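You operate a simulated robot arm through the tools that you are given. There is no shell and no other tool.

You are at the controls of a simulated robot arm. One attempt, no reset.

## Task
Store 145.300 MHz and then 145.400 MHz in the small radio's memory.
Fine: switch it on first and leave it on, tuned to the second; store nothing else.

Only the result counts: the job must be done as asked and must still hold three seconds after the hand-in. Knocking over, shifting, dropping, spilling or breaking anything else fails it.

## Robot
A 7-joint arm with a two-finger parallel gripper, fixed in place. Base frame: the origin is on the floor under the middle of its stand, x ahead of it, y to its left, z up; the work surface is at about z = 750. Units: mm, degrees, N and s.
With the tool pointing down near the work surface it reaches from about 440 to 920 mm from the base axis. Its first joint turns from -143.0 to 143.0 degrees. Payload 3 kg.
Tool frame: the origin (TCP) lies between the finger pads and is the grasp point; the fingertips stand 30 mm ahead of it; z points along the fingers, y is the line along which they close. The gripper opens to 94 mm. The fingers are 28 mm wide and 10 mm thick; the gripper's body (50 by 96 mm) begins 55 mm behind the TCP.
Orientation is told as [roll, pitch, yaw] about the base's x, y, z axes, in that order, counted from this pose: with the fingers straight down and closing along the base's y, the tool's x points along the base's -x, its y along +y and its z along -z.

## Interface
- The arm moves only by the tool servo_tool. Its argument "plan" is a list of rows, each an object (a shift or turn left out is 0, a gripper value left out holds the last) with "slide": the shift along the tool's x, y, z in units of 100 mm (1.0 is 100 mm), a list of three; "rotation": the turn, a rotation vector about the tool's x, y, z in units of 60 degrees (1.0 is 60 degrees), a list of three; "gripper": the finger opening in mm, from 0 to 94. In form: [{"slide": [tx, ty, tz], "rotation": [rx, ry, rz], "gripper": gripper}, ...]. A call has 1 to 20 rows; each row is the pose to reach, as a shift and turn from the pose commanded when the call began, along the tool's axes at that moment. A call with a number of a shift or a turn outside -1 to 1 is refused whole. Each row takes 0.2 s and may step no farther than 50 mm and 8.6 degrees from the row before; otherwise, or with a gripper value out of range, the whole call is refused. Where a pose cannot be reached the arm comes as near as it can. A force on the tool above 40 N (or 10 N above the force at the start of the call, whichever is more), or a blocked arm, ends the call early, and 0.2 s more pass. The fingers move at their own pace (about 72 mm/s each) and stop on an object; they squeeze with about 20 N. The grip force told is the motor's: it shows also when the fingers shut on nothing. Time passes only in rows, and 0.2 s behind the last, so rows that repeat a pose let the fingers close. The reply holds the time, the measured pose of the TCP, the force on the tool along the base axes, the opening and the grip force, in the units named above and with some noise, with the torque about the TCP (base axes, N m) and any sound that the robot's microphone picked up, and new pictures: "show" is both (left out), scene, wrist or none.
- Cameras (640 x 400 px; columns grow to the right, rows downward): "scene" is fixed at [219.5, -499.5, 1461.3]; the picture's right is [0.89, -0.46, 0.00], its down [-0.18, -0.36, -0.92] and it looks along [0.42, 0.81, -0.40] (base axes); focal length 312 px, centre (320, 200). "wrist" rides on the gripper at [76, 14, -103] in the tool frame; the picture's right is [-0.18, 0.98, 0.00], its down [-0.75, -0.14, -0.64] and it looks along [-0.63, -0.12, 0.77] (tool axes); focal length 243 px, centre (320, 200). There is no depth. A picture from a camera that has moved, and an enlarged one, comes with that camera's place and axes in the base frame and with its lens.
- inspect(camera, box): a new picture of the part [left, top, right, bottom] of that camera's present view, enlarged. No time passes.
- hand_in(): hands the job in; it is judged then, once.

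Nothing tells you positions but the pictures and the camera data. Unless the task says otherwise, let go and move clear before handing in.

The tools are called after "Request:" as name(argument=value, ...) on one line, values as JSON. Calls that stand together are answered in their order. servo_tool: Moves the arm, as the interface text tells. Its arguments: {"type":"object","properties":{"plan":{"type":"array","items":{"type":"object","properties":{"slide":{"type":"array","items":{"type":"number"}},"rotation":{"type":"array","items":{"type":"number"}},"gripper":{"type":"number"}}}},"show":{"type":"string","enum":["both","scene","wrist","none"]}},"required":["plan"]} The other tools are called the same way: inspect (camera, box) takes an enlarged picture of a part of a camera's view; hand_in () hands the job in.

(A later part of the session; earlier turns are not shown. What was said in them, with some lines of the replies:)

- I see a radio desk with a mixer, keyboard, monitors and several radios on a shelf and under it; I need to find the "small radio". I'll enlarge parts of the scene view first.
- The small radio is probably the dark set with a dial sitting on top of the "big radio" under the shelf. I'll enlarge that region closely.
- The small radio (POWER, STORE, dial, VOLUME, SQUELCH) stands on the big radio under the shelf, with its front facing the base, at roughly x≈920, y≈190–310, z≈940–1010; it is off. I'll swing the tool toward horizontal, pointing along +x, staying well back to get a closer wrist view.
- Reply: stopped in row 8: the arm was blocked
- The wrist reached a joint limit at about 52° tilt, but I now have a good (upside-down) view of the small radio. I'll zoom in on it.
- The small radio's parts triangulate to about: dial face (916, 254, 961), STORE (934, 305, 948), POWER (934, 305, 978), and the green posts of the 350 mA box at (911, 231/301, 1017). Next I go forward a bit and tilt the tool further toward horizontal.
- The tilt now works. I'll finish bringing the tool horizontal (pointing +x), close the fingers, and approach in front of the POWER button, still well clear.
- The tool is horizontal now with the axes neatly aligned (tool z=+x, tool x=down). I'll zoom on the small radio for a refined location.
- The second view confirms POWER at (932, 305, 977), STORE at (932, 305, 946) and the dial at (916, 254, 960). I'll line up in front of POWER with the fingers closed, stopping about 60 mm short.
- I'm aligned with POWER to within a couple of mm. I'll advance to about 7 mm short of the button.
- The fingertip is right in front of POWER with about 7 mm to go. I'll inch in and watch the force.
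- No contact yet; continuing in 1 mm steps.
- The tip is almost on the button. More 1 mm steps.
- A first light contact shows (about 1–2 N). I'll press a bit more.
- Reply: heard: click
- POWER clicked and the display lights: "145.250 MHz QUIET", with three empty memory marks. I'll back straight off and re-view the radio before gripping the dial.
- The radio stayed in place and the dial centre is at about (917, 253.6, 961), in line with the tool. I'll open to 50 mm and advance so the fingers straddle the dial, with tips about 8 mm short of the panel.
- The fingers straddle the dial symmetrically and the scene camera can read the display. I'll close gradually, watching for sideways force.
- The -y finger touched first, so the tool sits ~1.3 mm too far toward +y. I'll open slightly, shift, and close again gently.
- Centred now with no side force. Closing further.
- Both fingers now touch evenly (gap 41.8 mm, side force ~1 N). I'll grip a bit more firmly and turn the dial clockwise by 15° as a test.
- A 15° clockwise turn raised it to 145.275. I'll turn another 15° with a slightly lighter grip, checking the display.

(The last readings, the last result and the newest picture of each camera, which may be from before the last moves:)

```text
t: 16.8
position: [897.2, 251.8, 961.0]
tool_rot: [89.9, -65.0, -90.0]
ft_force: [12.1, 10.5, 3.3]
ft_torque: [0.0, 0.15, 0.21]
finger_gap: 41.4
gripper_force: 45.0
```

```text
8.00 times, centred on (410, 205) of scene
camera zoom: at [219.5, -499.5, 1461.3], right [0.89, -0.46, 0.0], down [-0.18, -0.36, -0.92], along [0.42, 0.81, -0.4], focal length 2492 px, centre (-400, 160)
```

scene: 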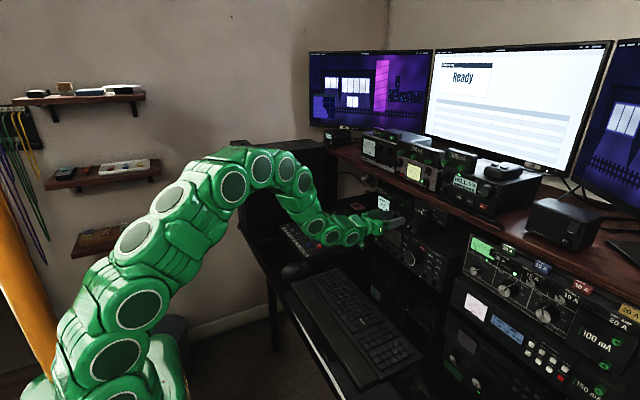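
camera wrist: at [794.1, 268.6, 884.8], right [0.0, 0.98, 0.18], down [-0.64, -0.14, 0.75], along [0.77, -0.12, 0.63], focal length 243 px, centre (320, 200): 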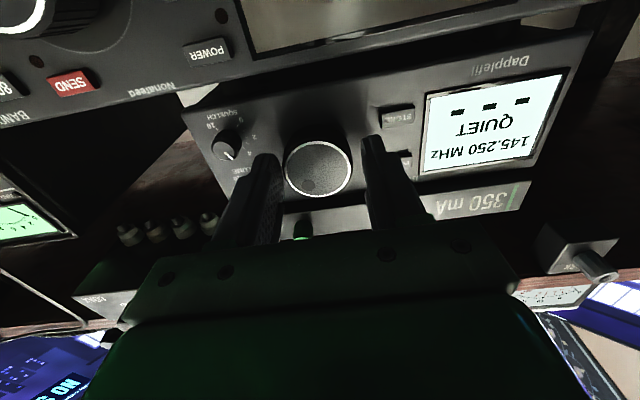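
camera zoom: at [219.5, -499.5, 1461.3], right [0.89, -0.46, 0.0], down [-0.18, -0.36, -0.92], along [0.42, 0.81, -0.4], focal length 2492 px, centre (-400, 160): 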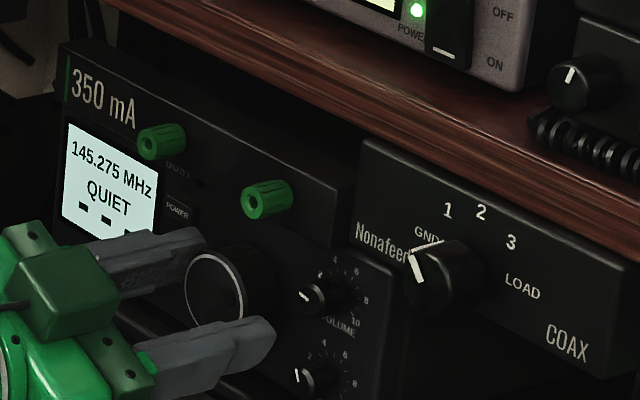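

Still 145.275 at 25° total, so steps are roughly 15° or so each. I'll relieve the side force by shifting ~1 mm along the closing axis and turn 5° more.

Request:
servo_tool(plan=[{"slide": [0, 0.01, 0.01], "gripper": 38}, {"slide": [0, 0.01, 0.01], "rotation": [0, 0, 0.083], "gripper": 38}], show="none")

Request:
inspect(camera="scene", box=[370, 180, 450, 230])

```text
t: 17.3
position: [896.8, 251.4, 961.2]
tool_rot: [89.8, -64.5, -89.8]
ft_force: [-18.0, -5.3, 5.5]
ft_torque: [-0.04, -0.46, -0.06]
finger_gap: 41.8
gripper_force: 45.3
stopped in row 2: the force on the tool passed its limit at 46 N (the readings are from after the stop); the commanded pose is now the measured one
```

```text
8.00 times, centred on (410, 205) of scene
camera zoom: at [219.5, -499.5, 1461.3], right [0.89, -0.46, 0.0], down [-0.18, -0.36, -0.92], along [0.42, 0.81, -0.4], focal length 2492 px, centre (-400, 160)
```

zoom: 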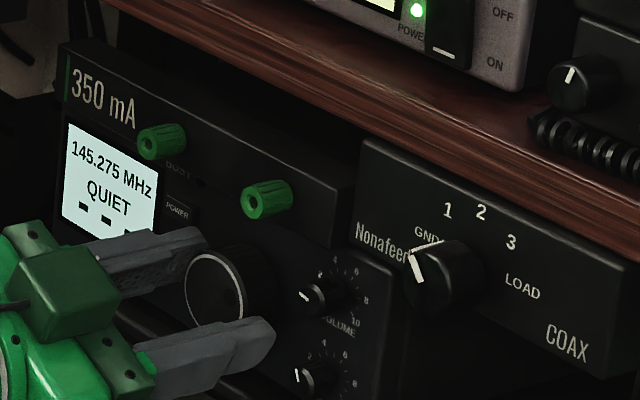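

Too stiff in that direction – the force limit tripped at 46 N. I'll open the fingers to relax, then re-centre and regrip gently at this roll angle.

Request:
servo_tool(plan=[{"gripper": 46}, {"gripper": 46}], show="none")

Request:
inspect(camera="wrist", box=[200, 40, 500, 228])

Request:
inspect(camera="scene", box=[370, 180, 450, 230])

```text
t: 17.9
position: [898.4, 252.5, 961.0]
tool_rot: [89.7, -64.5, -89.6]
ft_force: [-0.2, -1.0, -0.2]
ft_torque: [-0.01, 0.02, -0.02]
finger_gap: 45.9
gripper_force: 0.0
```

```text
2.13 times, centred on (350, 134) of wrist
camera zoom: at [794.4, 299.0, 897.9], right [0.0, 0.81, 0.59], down [-0.64, -0.45, 0.62], along [0.77, -0.38, 0.52], focal length 516 px, centre (256, 340)
```

zoom: 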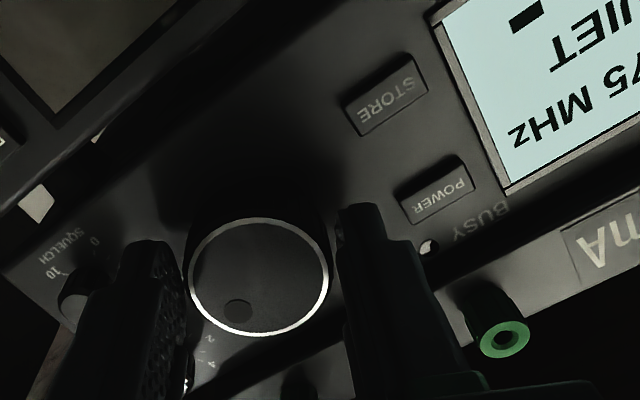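

```text
8.00 times, centred on (410, 205) of scene
camera zoom: at [219.5, -499.5, 1461.3], right [0.89, -0.46, 0.0], down [-0.18, -0.36, -0.92], along [0.42, 0.81, -0.4], focal length 2492 px, centre (-400, 160)
```

zoom: 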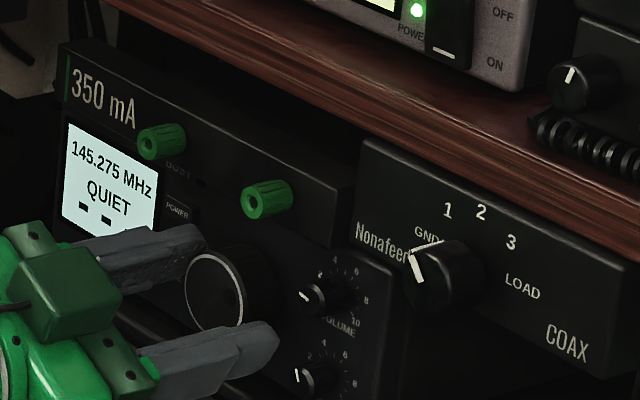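

Request:
servo_tool(plan=[{"gripper": 43}, {"gripper": 41.7}], show="none")

```text
t: 18.5
position: [896.6, 253.0, 959.0]
tool_rot: [89.7, -64.5, -89.8]
ft_force: [-1.2, 0.4, 0.4]
ft_torque: [-0.03, -0.01, 0.03]
finger_gap: 42.5
gripper_force: 0.7
```

Balanced contact. I'll grip lightly and turn 8° more.

Request:
servo_tool(plan=[{"gripper": 41}, {"gripper": 40.5}, {"rotation": [0, 0, 0.065], "gripper": 40.5}, {"rotation": [0, 0, 0.13], "gripper": 40.5}], show="none")

Request:
inspect(camera="scene", box=[370, 180, 450, 230])

```text
t: 19.5
position: [896.8, 253.2, 959.8]
tool_rot: [89.8, -56.6, -89.8]
ft_force: [-6.8, 3.2, 3.1]
ft_torque: [0.02, -0.02, -0.05]
finger_gap: 41.4
gripper_force: 44.7
```

```text
8.00 times, centred on (410, 205) of scene
camera zoom: at [219.5, -499.5, 1461.3], right [0.89, -0.46, 0.0], down [-0.18, -0.36, -0.92], along [0.42, 0.81, -0.4], focal length 2492 px, centre (-400, 160)
```

zoom: 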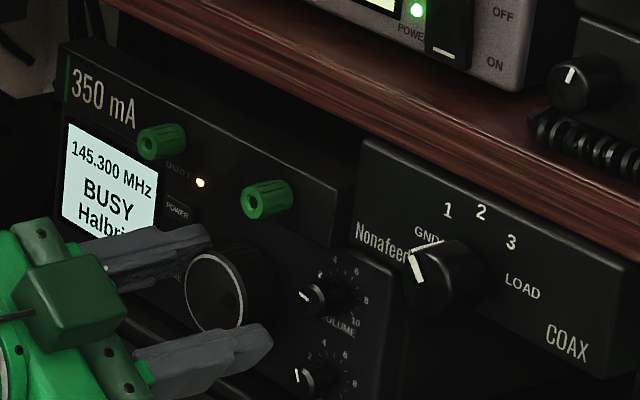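

The display now reads 145.300 MHz (BUSY, with a station name). I'll open, back straight off, roll back upright with fingers closed and line up on STORE.

Request:
servo_tool(plan=[{"gripper": 45}, {"gripper": 48}, {"slide": [0, 0, -0.1], "gripper": 50}, {"slide": [0, 0, -0.4], "gripper": 50}, {"slide": [0, 0, -0.7], "gripper": 50}, {"slide": [0.1, 0.09, -0.7], "rotation": [0, 0, -0.14], "gripper": 20}, {"slide": [0.2, 0.18, -0.7], "rotation": [0, 0, -0.28], "gripper": 0}, {"slide": [0.3, 0.27, -0.7], "rotation": [0, 0, -0.42], "gripper": 0}, {"slide": [0.405, 0.354, -0.7], "rotation": [0, 0, -0.5567], "gripper": 0}, {"slide": [0.405, 0.354, -0.7], "rotation": [0, 0, -0.5567], "gripper": 0}])

Request:
inspect(camera="wrist", box=[200, 20, 440, 170])

Request:
inspect(camera="scene", box=[370, 180, 450, 230])

```text
t: 21.7
position: [826.3, 303.9, 944.5]
tool_rot: [-43.4, -89.9, 43.5]
ft_force: [-0.4, -0.6, 0.1]
ft_torque: [0.03, 0.02, -0.01]
finger_gap: 0.1
gripper_force: 20.0
camera wrist: at [724.3, 319.1, 869.5], right [0.0, 0.98, 0.18], down [-0.64, -0.14, 0.76], along [0.77, -0.12, 0.63], focal length 243 px, centre (320, 200)
```

scene: 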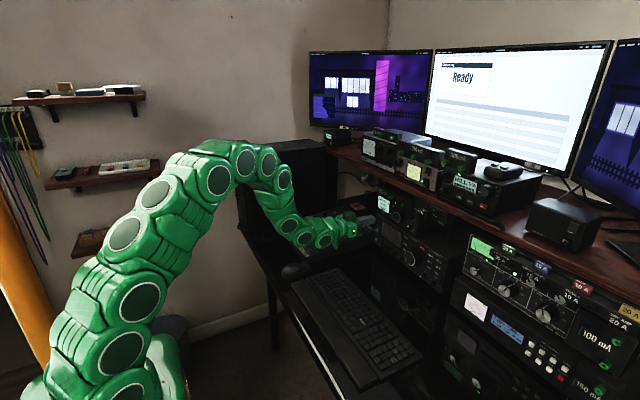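
wrist: 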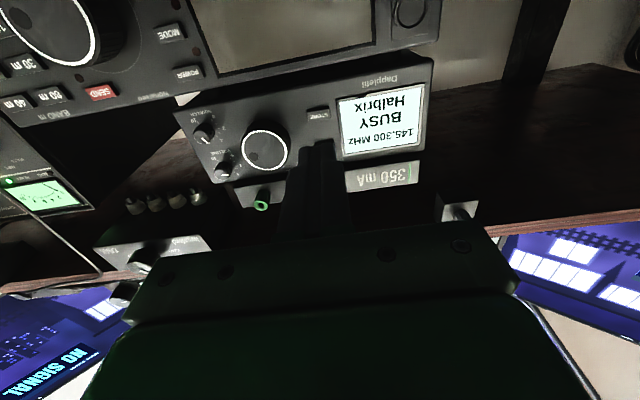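

```text
2.67 times, centred on (320, 95) of wrist
camera zoom: at [724.3, 319.1, 869.5], right [0.0, 0.98, 0.18], down [-0.64, -0.14, 0.76], along [0.77, -0.12, 0.63], focal length 647 px, centre (320, 480)
```

zoom: 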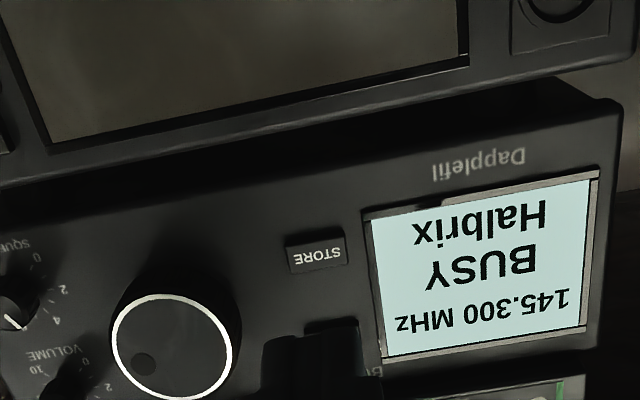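

```text
8.00 times, centred on (410, 205) of scene
camera zoom: at [219.5, -499.5, 1461.3], right [0.89, -0.46, 0.0], down [-0.18, -0.36, -0.92], along [0.42, 0.81, -0.4], focal length 2492 px, centre (-400, 160)
```

zoom: 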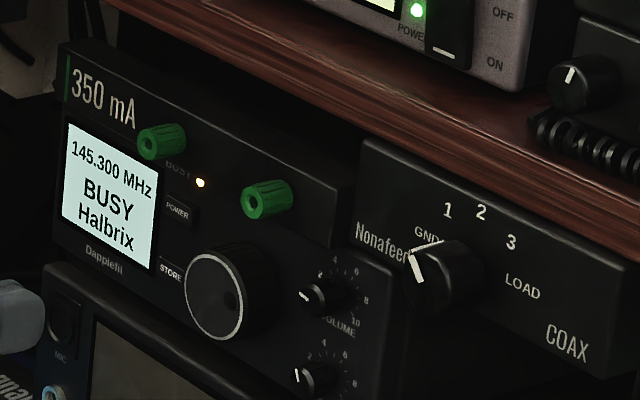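

145.300 holds after release and I'm in line with STORE (y≈304, z≈946). Advancing to a few mm short of the button.

Request:
servo_tool(plan=[{"slide": [-0.012, 0.003, 0.3]}, {"slide": [-0.012, 0.003, 0.55]}, {"slide": [-0.012, 0.003, 0.7]}, {"slide": [-0.012, 0.003, 0.75]}], show="none")

Request:
inspect(camera="wrist", box=[200, 40, 500, 228])

Request:
inspect(camera="scene", box=[370, 180, 450, 230])

```text
t: 22.7
position: [903.7, 304.6, 947.4]
tool_rot: [-29.9, -89.8, 29.8]
ft_force: [0.2, 0.5, 0.6]
ft_torque: [-0.04, 0.01, -0.02]
finger_gap: 0.0
gripper_force: 19.6
```

```text
2.13 times, centred on (350, 134) of wrist
camera zoom: at [799.9, 320.1, 870.9], right [0.0, 0.98, 0.18], down [-0.64, -0.14, 0.76], along [0.77, -0.12, 0.63], focal length 516 px, centre (256, 340)
```

zoom: 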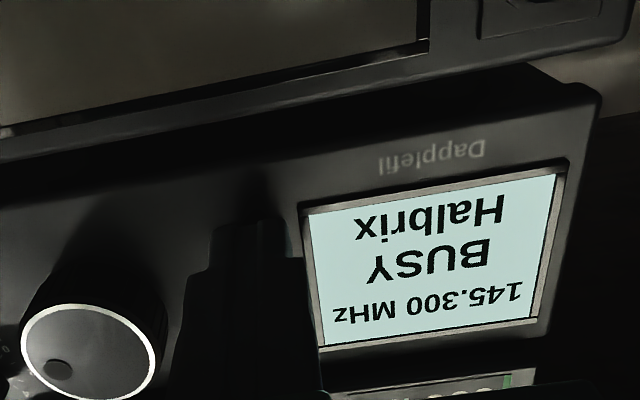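

```text
8.00 times, centred on (410, 205) of scene
camera zoom: at [219.5, -499.5, 1461.3], right [0.89, -0.46, 0.0], down [-0.18, -0.36, -0.92], along [0.42, 0.81, -0.4], focal length 2492 px, centre (-400, 160)
```

zoom: 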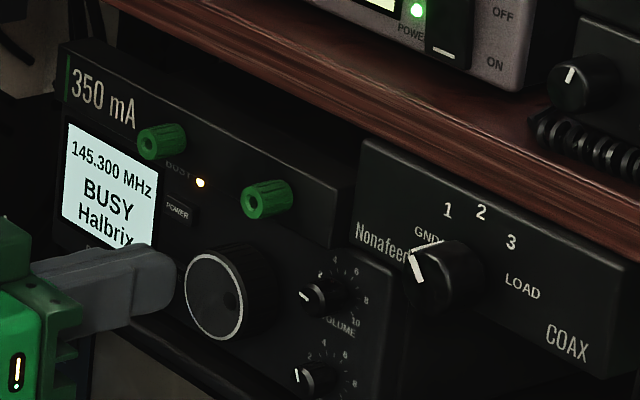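

Tip is a few mm from STORE. Inching in and listening for the click.

Request:
servo_tool(plan=[{"slide": [0, 0, 0.01]}, {"slide": [0, 0, 0.02]}, {"slide": [0, 0, 0.03]}], show="none")

```text
t: 23.5
position: [905.6, 304.7, 947.1]
tool_rot: [-28.5, -89.9, 28.7]
ft_force: [-0.8, -0.2, 0.0]
ft_torque: [-0.03, 0.02, 0.03]
finger_gap: 0.2
gripper_force: 19.9
```

Request:
servo_tool(plan=[{"slide": [0, 0, 0.01]}], show="none")

```text
t: 23.9
position: [905.8, 304.6, 947.1]
tool_rot: [-27.9, -89.8, 27.9]
ft_force: [-1.7, 0.4, -1.1]
ft_torque: [0.03, 0.02, 0.03]
finger_gap: 0.0
gripper_force: 20.2
heard: click
```

A click was heard. Checking the display before releasing.

Request:
inspect(camera="wrist", box=[300, 90, 500, 215])

Request:
inspect(camera="scene", box=[370, 180, 450, 230])

```text
3.20 times, centred on (400, 152) of wrist
camera zoom: at [803.5, 319.6, 871.3], right [0.0, 0.98, 0.18], down [-0.64, -0.14, 0.76], along [0.77, -0.12, 0.63], focal length 776 px, centre (64, 352)
```

zoom: 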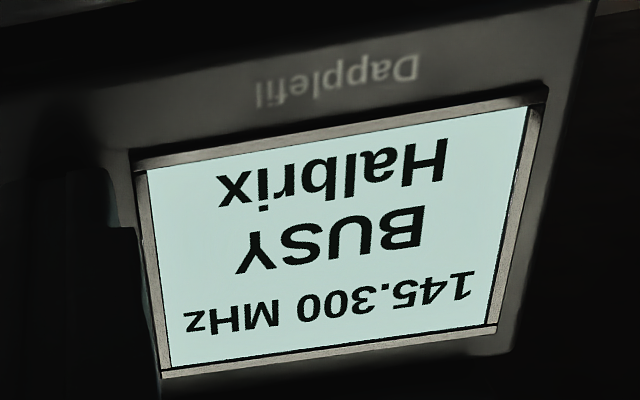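

```text
8.00 times, centred on (410, 205) of scene
camera zoom: at [219.5, -499.5, 1461.3], right [0.89, -0.46, 0.0], down [-0.18, -0.36, -0.92], along [0.42, 0.81, -0.4], focal length 2492 px, centre (-400, 160)
```

zoom: 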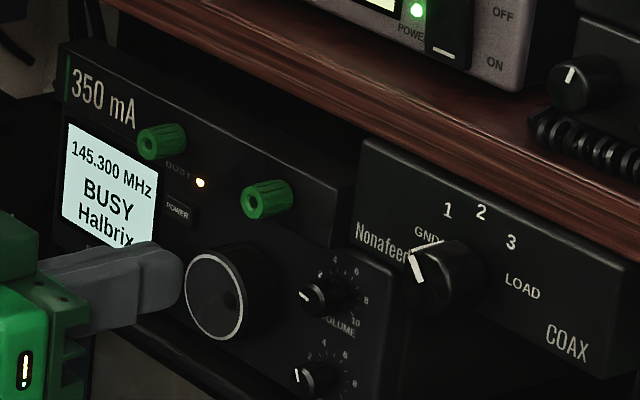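

The click sounded; the busy screen hides any memory marks. I'll back off and return to the dial, then check the memory marks when the channel is quiet.

Request:
servo_tool(plan=[{"slide": [0, 0, -0.05]}, {"slide": [0, 0, -0.4]}, {"slide": [0, 0, -0.75]}, {"slide": [0, 0, -0.8]}], show="none")

Request:
inspect(camera="scene", box=[370, 180, 450, 230])

Request:
inspect(camera="wrist", box=[200, 20, 440, 170])

```text
t: 24.9
position: [825.7, 304.7, 948.4]
tool_rot: [-15.6, -89.8, 15.6]
ft_force: [-0.9, 0.5, 0.5]
ft_torque: [-0.05, -0.01, 0.02]
finger_gap: 0.2
gripper_force: 20.3
```

```text
8.00 times, centred on (410, 205) of scene
camera zoom: at [219.5, -499.5, 1461.3], right [0.89, -0.46, 0.0], down [-0.18, -0.36, -0.92], along [0.42, 0.81, -0.4], focal length 2492 px, centre (-400, 160)
```

zoom: 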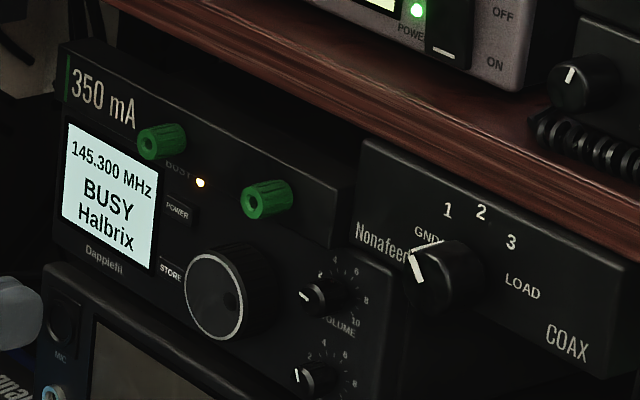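

```text
2.67 times, centred on (320, 95) of wrist
camera zoom: at [723.5, 319.7, 871.3], right [0.0, 0.98, 0.18], down [-0.64, -0.14, 0.76], along [0.77, -0.12, 0.63], focal length 647 px, centre (320, 480)
```

zoom: 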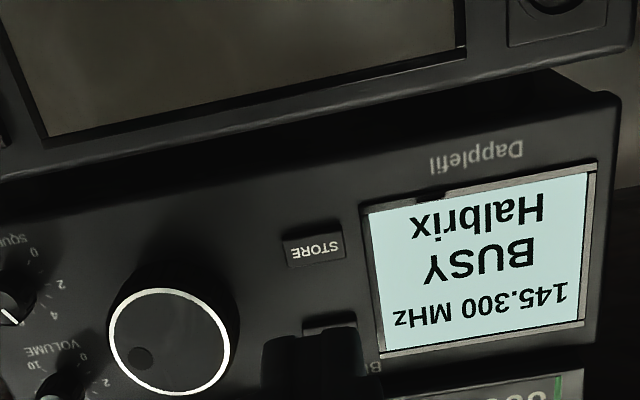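

No memory marks are shown while busy. I'll check the station log monitor for any reaction too.

Request:
inspect(camera="scene", box=[420, 40, 620, 165])

Request:
inspect(camera="scene", box=[376, 192, 396, 216])

```text
3.20 times, centred on (520, 102) of scene
camera zoom: at [219.5, -499.5, 1461.3], right [0.89, -0.46, 0.0], down [-0.18, -0.36, -0.92], along [0.42, 0.81, -0.4], focal length 997 px, centre (-320, 512)
```

zoom: 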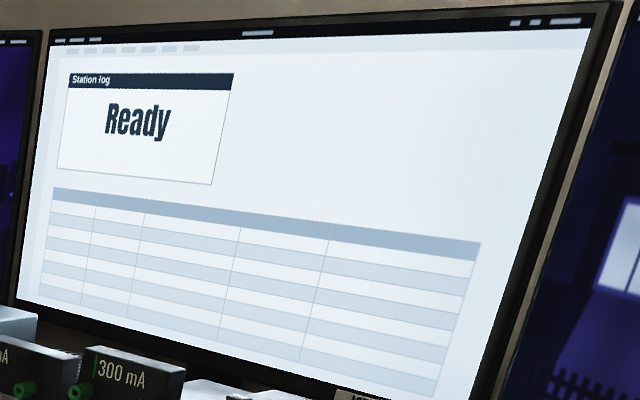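

```text
16.00 times, centred on (386, 204) of scene
camera zoom: at [219.5, -499.5, 1461.3], right [0.89, -0.46, 0.0], down [-0.18, -0.36, -0.92], along [0.42, 0.81, -0.4], focal length 4984 px, centre (-736, 136)
```

zoom: 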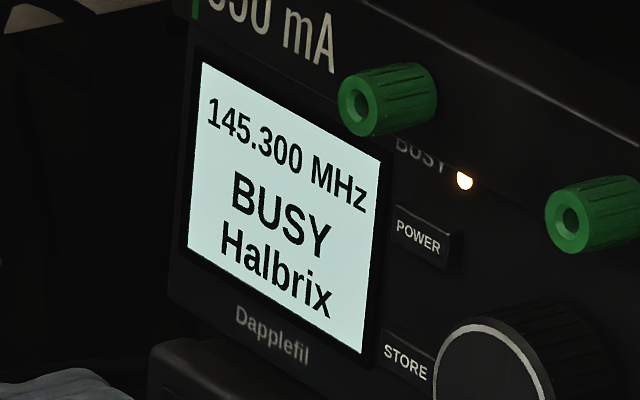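

The display may show memory marks only on a quiet channel. Next I go back in front of the dial, pre-rolled by −45° and opened to 50 mm, so that I can turn about four steps in one grip.

Request:
servo_tool(plan=[{"slide": [-0.02, -0.09, 0], "rotation": [0, 0, -0.125], "gripper": 10}, {"slide": [-0.04, -0.18, 0], "rotation": [0, 0, -0.25], "gripper": 30}, {"slide": [-0.065, -0.27, 0], "rotation": [0, 0, -0.375], "gripper": 50}, {"slide": [-0.09, -0.36, 0], "rotation": [0, 0, -0.5], "gripper": 50}, {"slide": [-0.11, -0.45, 0], "rotation": [0, 0, -0.625], "gripper": 50}, {"slide": [-0.131, -0.52, 0], "rotation": [0, 0, -0.75], "gripper": 50}])

Request:
inspect(camera="wrist", box=[200, 20, 440, 170])

```text
t: 26.3
position: [825.3, 252.5, 960.0]
tool_rot: [-89.7, -44.9, 89.8]
ft_force: [-0.2, 0.1, 0.0]
ft_torque: [-0.01, -0.03, 0.02]
finger_gap: 50.2
gripper_force: 0.0
camera wrist: at [723.6, 209.4, 896.3], right [0.0, 0.82, -0.57], down [-0.64, 0.44, 0.63], along [0.77, 0.36, 0.53], focal length 243 px, centre (320, 200)
```

scene: 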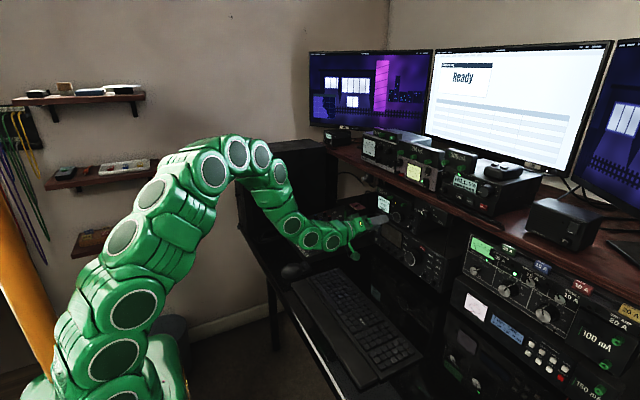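
wrist: 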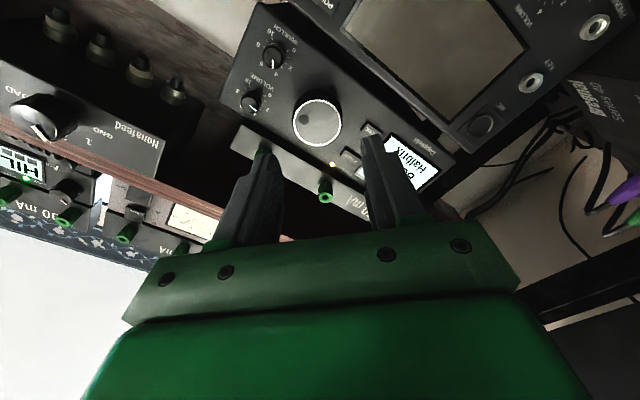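

```text
2.67 times, centred on (320, 95) of wrist
camera zoom: at [723.6, 209.4, 896.3], right [0.0, 0.82, -0.57], down [-0.64, 0.44, 0.63], along [0.77, 0.36, 0.53], focal length 647 px, centre (320, 480)
```

zoom: 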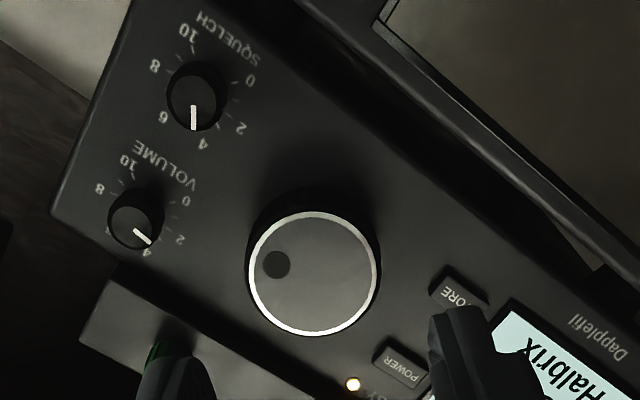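

The roll to −45° works and the dial is centred ahead. I advance so the fingers straddle the dial, then close gently.

Request:
servo_tool(plan=[{"slide": [0, 0, 0.3], "gripper": 50}, {"slide": [0, 0, 0.55], "gripper": 50}, {"slide": [0, 0, 0.71], "gripper": 50}], show="none")

Request:
inspect(camera="wrist", box=[200, 60, 440, 210])

Request:
inspect(camera="scene", box=[370, 180, 450, 230])

```text
t: 27.1
position: [897.0, 253.6, 961.4]
tool_rot: [-89.8, -44.9, 90.0]
ft_force: [0.0, -0.5, 0.1]
ft_torque: [-0.04, -0.01, -0.02]
finger_gap: 49.9
gripper_force: 0.1
```

```text
2.67 times, centred on (320, 135) of wrist
camera zoom: at [795.3, 209.6, 897.3], right [0.0, 0.82, -0.57], down [-0.64, 0.43, 0.63], along [0.77, 0.36, 0.53], focal length 647 px, centre (320, 373)
```

zoom: 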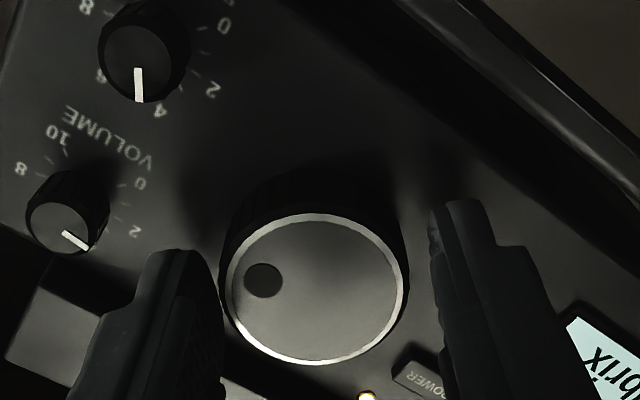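

```text
8.00 times, centred on (410, 205) of scene
camera zoom: at [219.5, -499.5, 1461.3], right [0.89, -0.46, 0.0], down [-0.18, -0.36, -0.92], along [0.42, 0.81, -0.4], focal length 2492 px, centre (-400, 160)
```

zoom: 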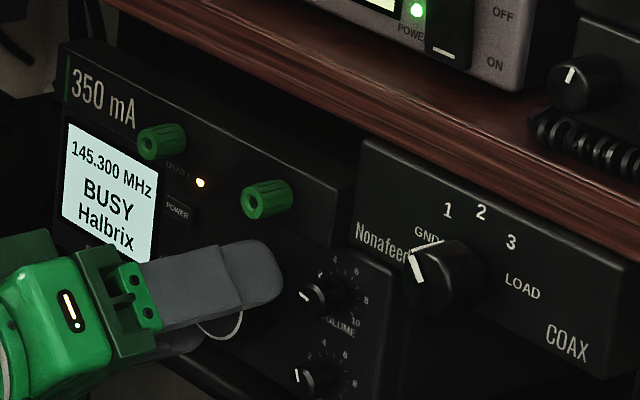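

The dial looks nearer the −Y finger; I'll close lightly and read the side force.

Request:
servo_tool(plan=[{"slide": [0, -0.008, 0], "gripper": 45}, {"slide": [0, -0.008, 0], "gripper": 43}], show="none")

```text
t: 27.7
position: [897.6, 251.9, 960.9]
tool_rot: [-89.7, -44.9, 89.9]
ft_force: [1.6, -1.0, 1.0]
ft_torque: [0.03, 0.0, -0.03]
finger_gap: 43.6
gripper_force: 0.2
```

Request:
servo_tool(plan=[{"slide": [0, -0.007, 0], "gripper": 43}, {"slide": [0, -0.007, 0], "gripper": 41.8}], show="none")

```text
t: 28.3
position: [896.6, 251.8, 961.4]
tool_rot: [-89.8, -44.9, 90.0]
ft_force: [-0.9, -1.0, -0.1]
ft_torque: [0.04, -0.02, -0.03]
finger_gap: 42.6
gripper_force: 0.1
```

Request:
servo_tool(plan=[{"gripper": 41.5}, {"gripper": 41}], show="none")

```text
t: 28.9
position: [896.9, 250.7, 961.1]
tool_rot: [-89.8, -44.9, 90.0]
ft_force: [0.5, -2.0, 1.8]
ft_torque: [0.02, -0.06, -0.05]
finger_gap: 42.1
gripper_force: 1.2
```

Request:
servo_tool(plan=[{"slide": [0, -0.005, 0], "gripper": 42}, {"slide": [0, -0.005, 0], "gripper": 41}, {"slide": [0, -0.005, 0], "gripper": 40}], show="none")

```text
t: 29.7
position: [897.0, 250.9, 962.2]
tool_rot: [-89.7, -44.9, 89.9]
ft_force: [-1.1, -1.0, -0.4]
ft_torque: [0.01, 0.07, -0.03]
finger_gap: 41.5
gripper_force: 44.8
```

Gripped with almost no side force. Turning clockwise 20°.

Request:
servo_tool(plan=[{"rotation": [0, 0, 0.083], "gripper": 40}, {"rotation": [0, 0, 0.166], "gripper": 40}, {"rotation": [0, 0, 0.25], "gripper": 40}, {"rotation": [0, 0, 0.333], "gripper": 40}], show="none")

Request:
inspect(camera="scene", box=[370, 180, 450, 230])

```text
t: 30.7
position: [897.5, 250.7, 961.2]
tool_rot: [-89.7, -65.1, 89.7]
ft_force: [31.4, 7.4, -5.1]
ft_torque: [0.03, 0.2, 0.18]
finger_gap: 41.8
gripper_force: 45.1
```

```text
8.00 times, centred on (410, 205) of scene
camera zoom: at [219.5, -499.5, 1461.3], right [0.89, -0.46, 0.0], down [-0.18, -0.36, -0.92], along [0.42, 0.81, -0.4], focal length 2492 px, centre (-400, 160)
```

zoom: 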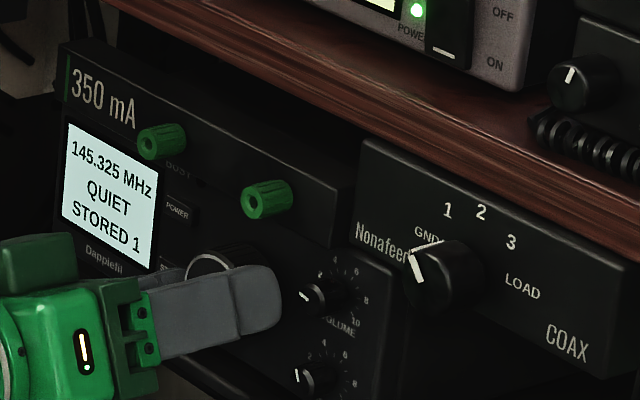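

The display shows "STORED 1" and 145.325, so the first store worked. The axial force built up, so I'll loosen, re-close lightly and continue.

Request:
servo_tool(plan=[{"gripper": 44}, {"gripper": 44}, {"gripper": 42}, {"gripper": 41.5}], show="none")

Request:
inspect(camera="scene", box=[376, 192, 396, 216])

```text
t: 31.7
position: [896.2, 251.4, 962.1]
tool_rot: [-89.7, -64.9, 89.7]
ft_force: [-1.4, 1.1, -0.8]
ft_torque: [0.0, 0.0, 0.02]
finger_gap: 42.5
gripper_force: 0.4
```

```text
16.00 times, centred on (386, 204) of scene
camera zoom: at [219.5, -499.5, 1461.3], right [0.89, -0.46, 0.0], down [-0.18, -0.36, -0.92], along [0.42, 0.81, -0.4], focal length 4984 px, centre (-736, 136)
```

zoom: 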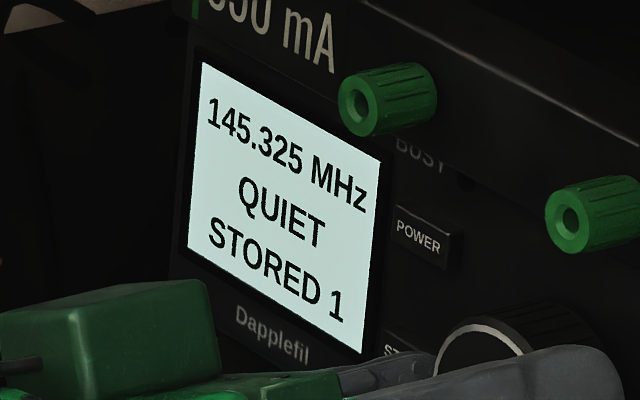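

Relaxed and centred. Gripping again and turning another 18°.

Request:
servo_tool(plan=[{"gripper": 41}, {"gripper": 40.8}, {"rotation": [0, 0, 0.075], "gripper": 40.8}, {"rotation": [0, 0, 0.15], "gripper": 40.8}, {"rotation": [0, 0, 0.225], "gripper": 40.8}, {"rotation": [0, 0, 0.3], "gripper": 40.8}], show="none")

Request:
inspect(camera="scene", box=[370, 180, 450, 230])

```text
t: 33.1
position: [896.9, 251.4, 962.1]
tool_rot: [-89.3, -83.0, 89.3]
ft_force: [-1.8, 1.9, 0.7]
ft_torque: [-0.03, -0.04, 0.11]
finger_gap: 42.3
gripper_force: 1.2
```

```text
8.00 times, centred on (410, 205) of scene
camera zoom: at [219.5, -499.5, 1461.3], right [0.89, -0.46, 0.0], down [-0.18, -0.36, -0.92], along [0.42, 0.81, -0.4], focal length 2492 px, centre (-400, 160)
```

zoom: 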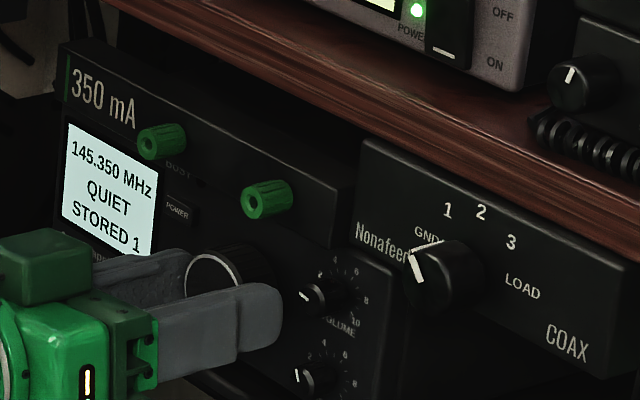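

145.350 with a light grip and low forces. Continuing another 18°.

Request:
servo_tool(plan=[{"rotation": [0, 0, 0.075], "gripper": 40.8}, {"rotation": [0, 0, 0.15], "gripper": 40.8}, {"rotation": [0, 0, 0.225], "gripper": 40.8}, {"rotation": [0, 0, 0.3], "gripper": 40.8}], show="none")

Request:
inspect(camera="scene", box=[370, 180, 450, 230])

```text
t: 34.1
position: [898.0, 250.5, 961.6]
tool_rot: [89.3, -79.0, -89.3]
ft_force: [-0.6, 4.3, 0.2]
ft_torque: [-0.01, -0.04, 0.06]
finger_gap: 43.5
gripper_force: 1.9
```

```text
8.00 times, centred on (410, 205) of scene
camera zoom: at [219.5, -499.5, 1461.3], right [0.89, -0.46, 0.0], down [-0.18, -0.36, -0.92], along [0.42, 0.81, -0.4], focal length 2492 px, centre (-400, 160)
```

zoom: 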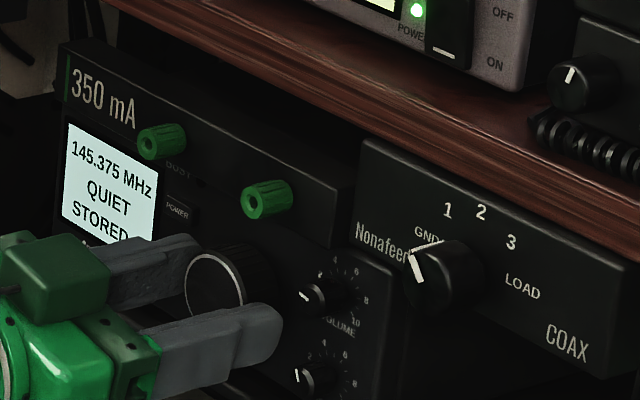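

145.375. One more step to go; I'll shift 1 mm toward +y to rebalance and turn 12°, then check.

Request:
servo_tool(plan=[{"slide": [0, 0.01, 0], "gripper": 40.8}, {"slide": [0, 0.01, 0], "rotation": [0, 0, 0.067], "gripper": 40.8}, {"slide": [0, 0.01, 0], "rotation": [0, 0, 0.133], "gripper": 40.8}, {"slide": [0, 0.01, 0], "rotation": [0, 0, 0.2], "gripper": 40.8}], show="none")

Request:
inspect(camera="scene", box=[370, 180, 450, 230])

```text
t: 35.1
position: [897.2, 251.7, 962.0]
tool_rot: [89.6, -67.0, -89.6]
ft_force: [0.2, 0.6, 0.4]
ft_torque: [-0.01, 0.14, 0.13]
finger_gap: 42.0
gripper_force: 5.6
```

```text
8.00 times, centred on (410, 205) of scene
camera zoom: at [219.5, -499.5, 1461.3], right [0.89, -0.46, 0.0], down [-0.18, -0.36, -0.92], along [0.42, 0.81, -0.4], focal length 2492 px, centre (-400, 160)
```

zoom: 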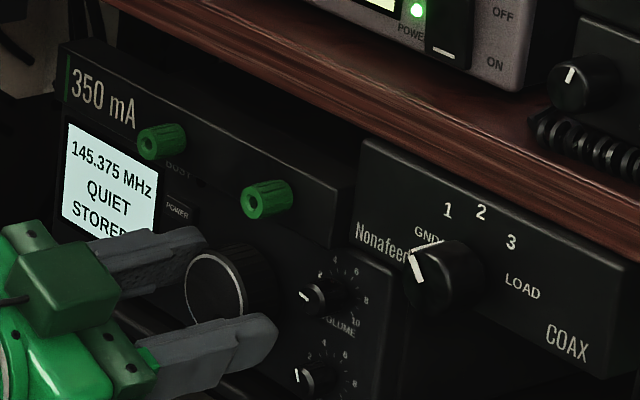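

Still 145.375 with well balanced forces. Turning another 6°.

Request:
servo_tool(plan=[{"rotation": [0, 0, 0.05], "gripper": 40.8}, {"rotation": [0, 0, 0.1], "gripper": 40.8}], show="none")

Request:
inspect(camera="scene", box=[370, 180, 450, 230])

```text
t: 35.7
position: [895.4, 251.9, 962.6]
tool_rot: [89.7, -60.9, -89.8]
ft_force: [-0.9, -0.5, -0.1]
ft_torque: [0.02, 0.01, -0.01]
finger_gap: 42.0
gripper_force: 5.7
```

```text
8.00 times, centred on (410, 205) of scene
camera zoom: at [219.5, -499.5, 1461.3], right [0.89, -0.46, 0.0], down [-0.18, -0.36, -0.92], along [0.42, 0.81, -0.4], focal length 2492 px, centre (-400, 160)
```

zoom: 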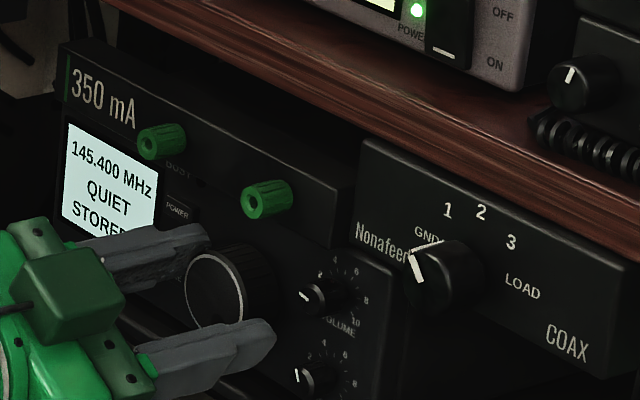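

Now 145.400. I'll add 2–3° of margin past the step, then release, back off, roll upright, and line up on STORE as before.

Request:
servo_tool(plan=[{"rotation": [0, 0, 0.042], "gripper": 40.8}, {"rotation": [0, 0, 0.042], "gripper": 44}, {"rotation": [0, 0, 0.042], "gripper": 48}], show="none")

Request:
inspect(camera="scene", box=[370, 180, 450, 230])

```text
t: 36.5
position: [897.5, 253.7, 962.5]
tool_rot: [89.8, -58.6, -89.8]
ft_force: [0.7, -1.5, 0.5]
ft_torque: [-0.01, 0.03, 0.0]
finger_gap: 48.1
gripper_force: 0.0
```

```text
8.00 times, centred on (410, 205) of scene
camera zoom: at [219.5, -499.5, 1461.3], right [0.89, -0.46, 0.0], down [-0.18, -0.36, -0.92], along [0.42, 0.81, -0.4], focal length 2492 px, centre (-400, 160)
```

zoom: 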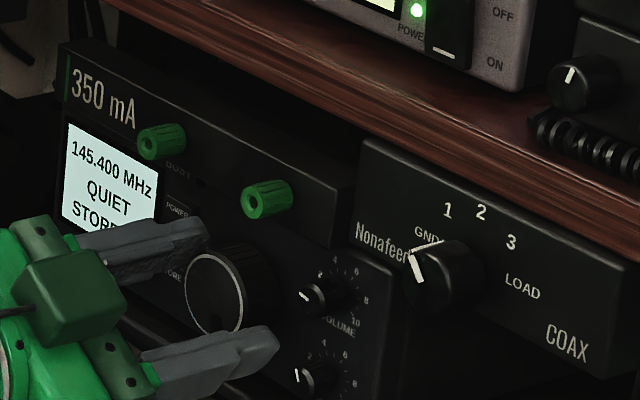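

Released and it holds 145.400. Backing off and lining up on STORE.

Request:
servo_tool(plan=[{"slide": [0, 0, -0.1], "gripper": 50}, {"slide": [0, 0, -0.4], "gripper": 50}, {"slide": [0, 0, -0.7], "gripper": 50}, {"slide": [0.1, 0.09, -0.7], "rotation": [0, 0, -0.13], "gripper": 20}, {"slide": [0.2, 0.18, -0.7], "rotation": [0, 0, -0.26], "gripper": 0}, {"slide": [0.3, 0.27, -0.7], "rotation": [0, 0, -0.39], "gripper": 0}, {"slide": [0.408, 0.361, -0.7], "rotation": [0, 0, -0.523], "gripper": 0}, {"slide": [0.408, 0.361, -0.7], "rotation": [0, 0, -0.523], "gripper": 0}], show="wrist")

Request:
inspect(camera="wrist", box=[200, 20, 440, 170])

Request:
inspect(camera="scene", box=[370, 180, 450, 230])

```text
t: 38.3
position: [825.8, 303.0, 945.1]
tool_rot: [-8.0, -89.9, 8.1]
ft_force: [0.0, 0.1, -0.4]
ft_torque: [0.01, -0.01, 0.04]
finger_gap: 0.0
gripper_force: 19.6
camera wrist: at [723.9, 319.1, 870.1], right [0.0, 0.98, 0.18], down [-0.64, -0.14, 0.76], along [0.77, -0.12, 0.63], focal length 243 px, centre (320, 200)
```

wrist: 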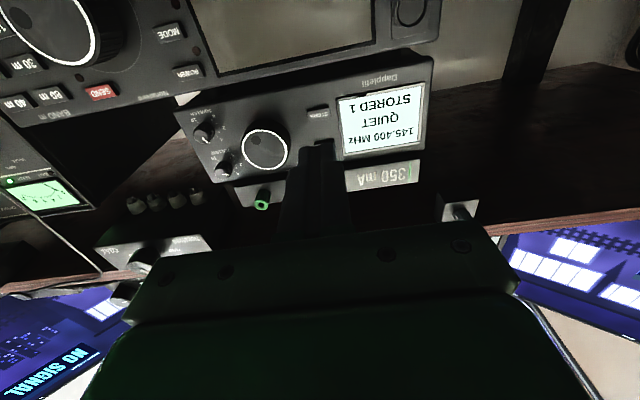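

```text
2.67 times, centred on (320, 95) of wrist
camera zoom: at [723.9, 319.1, 870.1], right [0.0, 0.98, 0.18], down [-0.64, -0.14, 0.76], along [0.77, -0.12, 0.63], focal length 647 px, centre (320, 480)
```

zoom: 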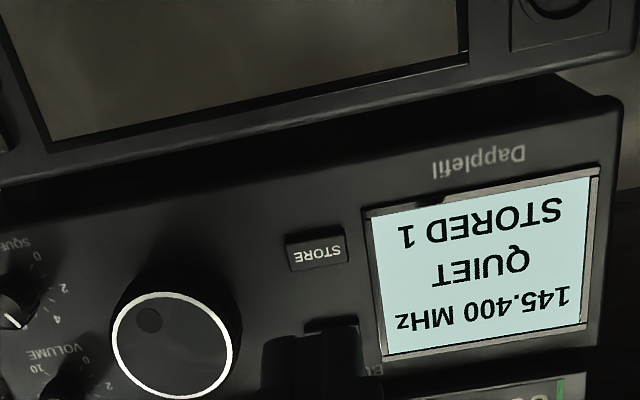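

```text
8.00 times, centred on (410, 205) of scene
camera zoom: at [219.5, -499.5, 1461.3], right [0.89, -0.46, 0.0], down [-0.18, -0.36, -0.92], along [0.42, 0.81, -0.4], focal length 2492 px, centre (-400, 160)
```

zoom: 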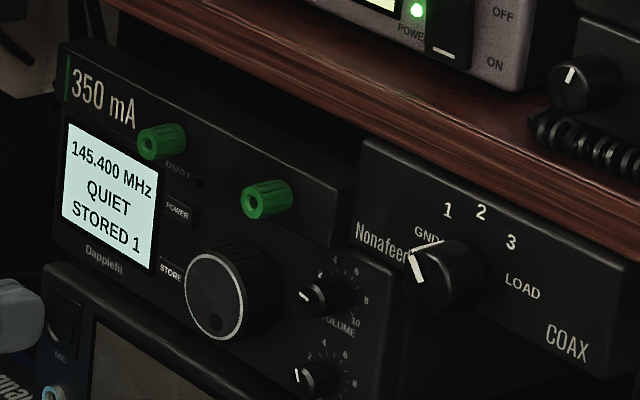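

145.400, "STORED 1". The camera pose is almost identical to the last STORE approach, so I repeat it.

Request:
servo_tool(plan=[{"slide": [-0.008, 0.003, 0.3]}, {"slide": [-0.008, 0.003, 0.55]}, {"slide": [-0.008, 0.003, 0.7]}, {"slide": [-0.008, 0.003, 0.76]}], show="none")

Request:
inspect(camera="scene", box=[370, 180, 450, 230])

```text
t: 39.3
position: [903.2, 305.1, 946.4]
tool_rot: [5.8, -89.8, -5.9]
ft_force: [0.2, 0.4, -0.2]
ft_torque: [0.0, 0.01, -0.03]
finger_gap: 0.0
gripper_force: 19.9
```

```text
8.00 times, centred on (410, 205) of scene
camera zoom: at [219.5, -499.5, 1461.3], right [0.89, -0.46, 0.0], down [-0.18, -0.36, -0.92], along [0.42, 0.81, -0.4], focal length 2492 px, centre (-400, 160)
```

zoom: 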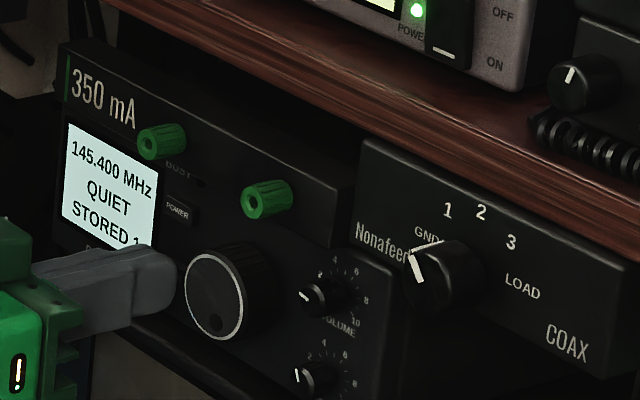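

Request:
servo_tool(plan=[{"slide": [0, 0, 0.01]}, {"slide": [0, 0, 0.02]}], show="none")

```text
t: 39.9
position: [906.3, 304.9, 946.2]
tool_rot: [20.7, -89.9, -20.8]
ft_force: [-0.9, 1.1, -0.3]
ft_torque: [0.03, 0.02, 0.02]
finger_gap: 0.0
gripper_force: 20.1
```

Just before or at first contact; one more mm.

Request:
servo_tool(plan=[{"slide": [0, 0, 0.01]}], show="none")

Request:
inspect(camera="wrist", box=[300, 90, 500, 215])

```text
t: 40.3
position: [906.2, 305.0, 947.1]
tool_rot: [22.4, -90.0, -22.4]
ft_force: [-2.2, 0.2, 0.5]
ft_torque: [0.03, -0.02, -0.01]
finger_gap: 0.2
gripper_force: 19.0
```

```text
3.20 times, centred on (400, 152) of wrist
camera zoom: at [803.3, 320.1, 870.6], right [0.0, 0.98, 0.18], down [-0.64, -0.14, 0.75], along [0.77, -0.12, 0.63], focal length 776 px, centre (64, 352)
```

zoom: 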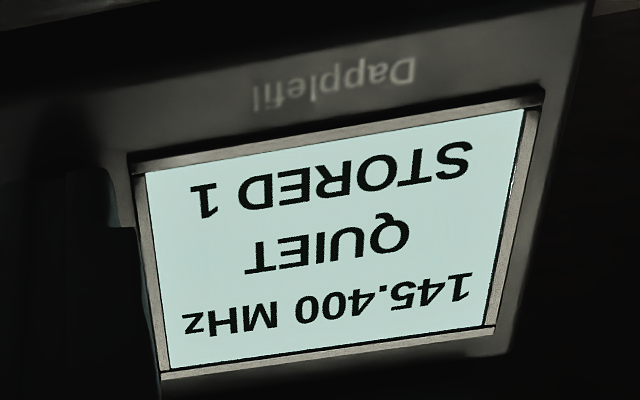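

Contact (2 N) but no click yet; another 0.5–1 mm.

Request:
servo_tool(plan=[{"slide": [0, 0, 0.007]}], show="none")

Request:
inspect(camera="wrist", box=[300, 90, 500, 215])

```text
t: 40.7
position: [906.5, 304.8, 946.3]
tool_rot: [26.9, -90.0, -26.7]
ft_force: [-1.8, 0.2, -0.2]
ft_torque: [0.02, 0.0, -0.02]
finger_gap: 0.0
gripper_force: 20.5
heard: click
```

```text
3.20 times, centred on (400, 152) of wrist
camera zoom: at [804.1, 320.2, 870.6], right [0.0, 0.98, 0.19], down [-0.64, -0.14, 0.75], along [0.77, -0.12, 0.63], focal length 776 px, centre (64, 352)
```

zoom: 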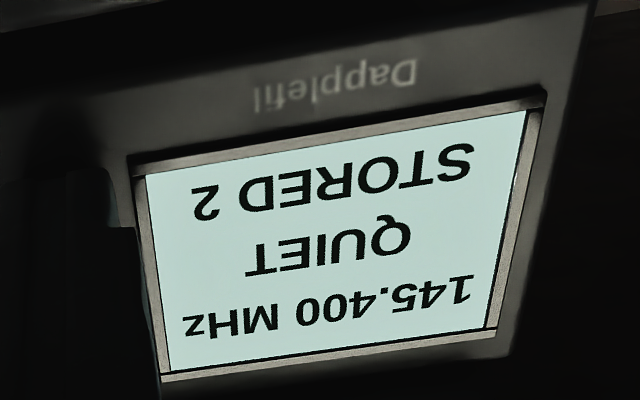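

"STORED 2" at 145.400 MHz. I'll back straight off, well clear, and do a final check.

Request:
servo_tool(plan=[{"slide": [0, 0, -0.05]}, {"slide": [0, 0, -0.35]}, {"slide": [0, 0, -0.7]}, {"slide": [0, 0, -1.0]}, {"slide": [0, 0, -1.0]}])

Request:
inspect(camera="scene", box=[370, 180, 450, 230])

Request:
inspect(camera="wrist", box=[180, 0, 460, 175])

```text
t: 41.9
position: [806.6, 304.5, 946.5]
tool_rot: [26.0, -89.9, -26.1]
ft_force: [-0.3, -0.5, -0.6]
ft_torque: [0.02, -0.03, 0.03]
finger_gap: 0.2
gripper_force: 20.0
camera wrist: at [704.4, 320.3, 870.6], right [0.0, 0.98, 0.18], down [-0.64, -0.14, 0.75], along [0.77, -0.12, 0.63], focal length 243 px, centre (320, 200)
```

scene: 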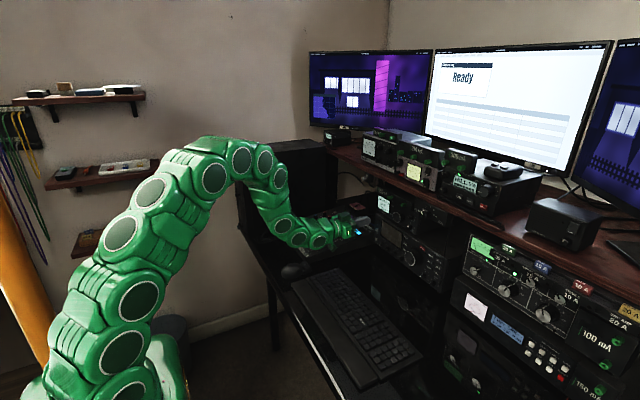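
wrist: 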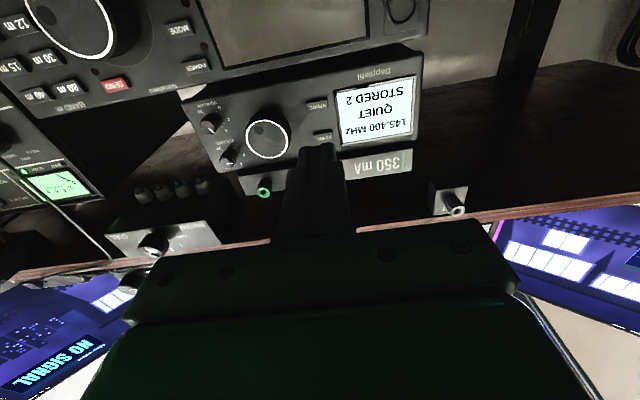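

```text
8.00 times, centred on (410, 205) of scene
camera zoom: at [219.5, -499.5, 1461.3], right [0.89, -0.46, 0.0], down [-0.18, -0.36, -0.92], along [0.42, 0.81, -0.4], focal length 2492 px, centre (-400, 160)
```

zoom: 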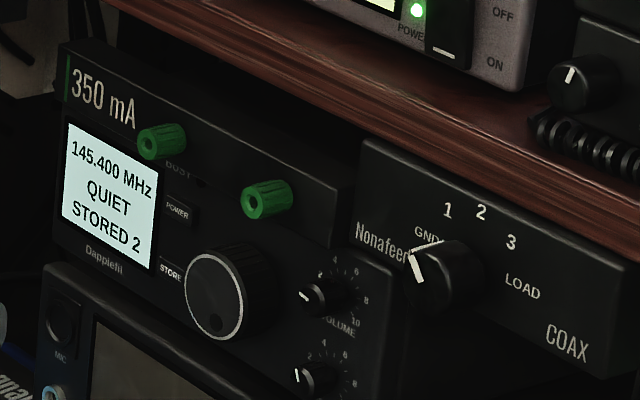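

```text
2.29 times, centred on (320, 88) of wrist
camera zoom: at [704.4, 320.3, 870.6], right [0.0, 0.98, 0.18], down [-0.64, -0.14, 0.75], along [0.77, -0.12, 0.63], focal length 555 px, centre (320, 457)
```

zoom: 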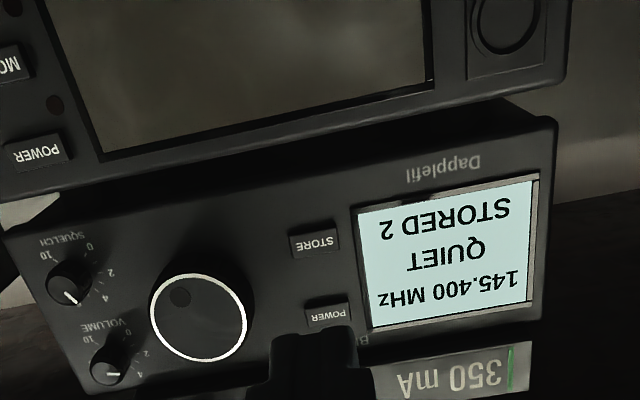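

The radio is on at 145.400 MHz and shows "STORED 2". VOLUME, SQUELCH and everything around it are unchanged, and the arm is clear, so I'm handing in.

Request:
hand_in()

```text
The job is handed in.
```

The small radio now holds 145.300 MHz and then 145.400 MHz in memory. I switched it on first. It is still on, tuned to 145.400 MHz, and its display reads "STORED 2".

STORE clicked once on each frequency, so nothing else was stored. In the final pictures the other controls on the radio and the gear around it looked unmoved. The arm was backed about 100 mm off the panel before I handed in.

While turning the dial, the force on the tool once reached 46 N and stopped the move. I let go of the dial, re-centred and carried on with a lighter grip.
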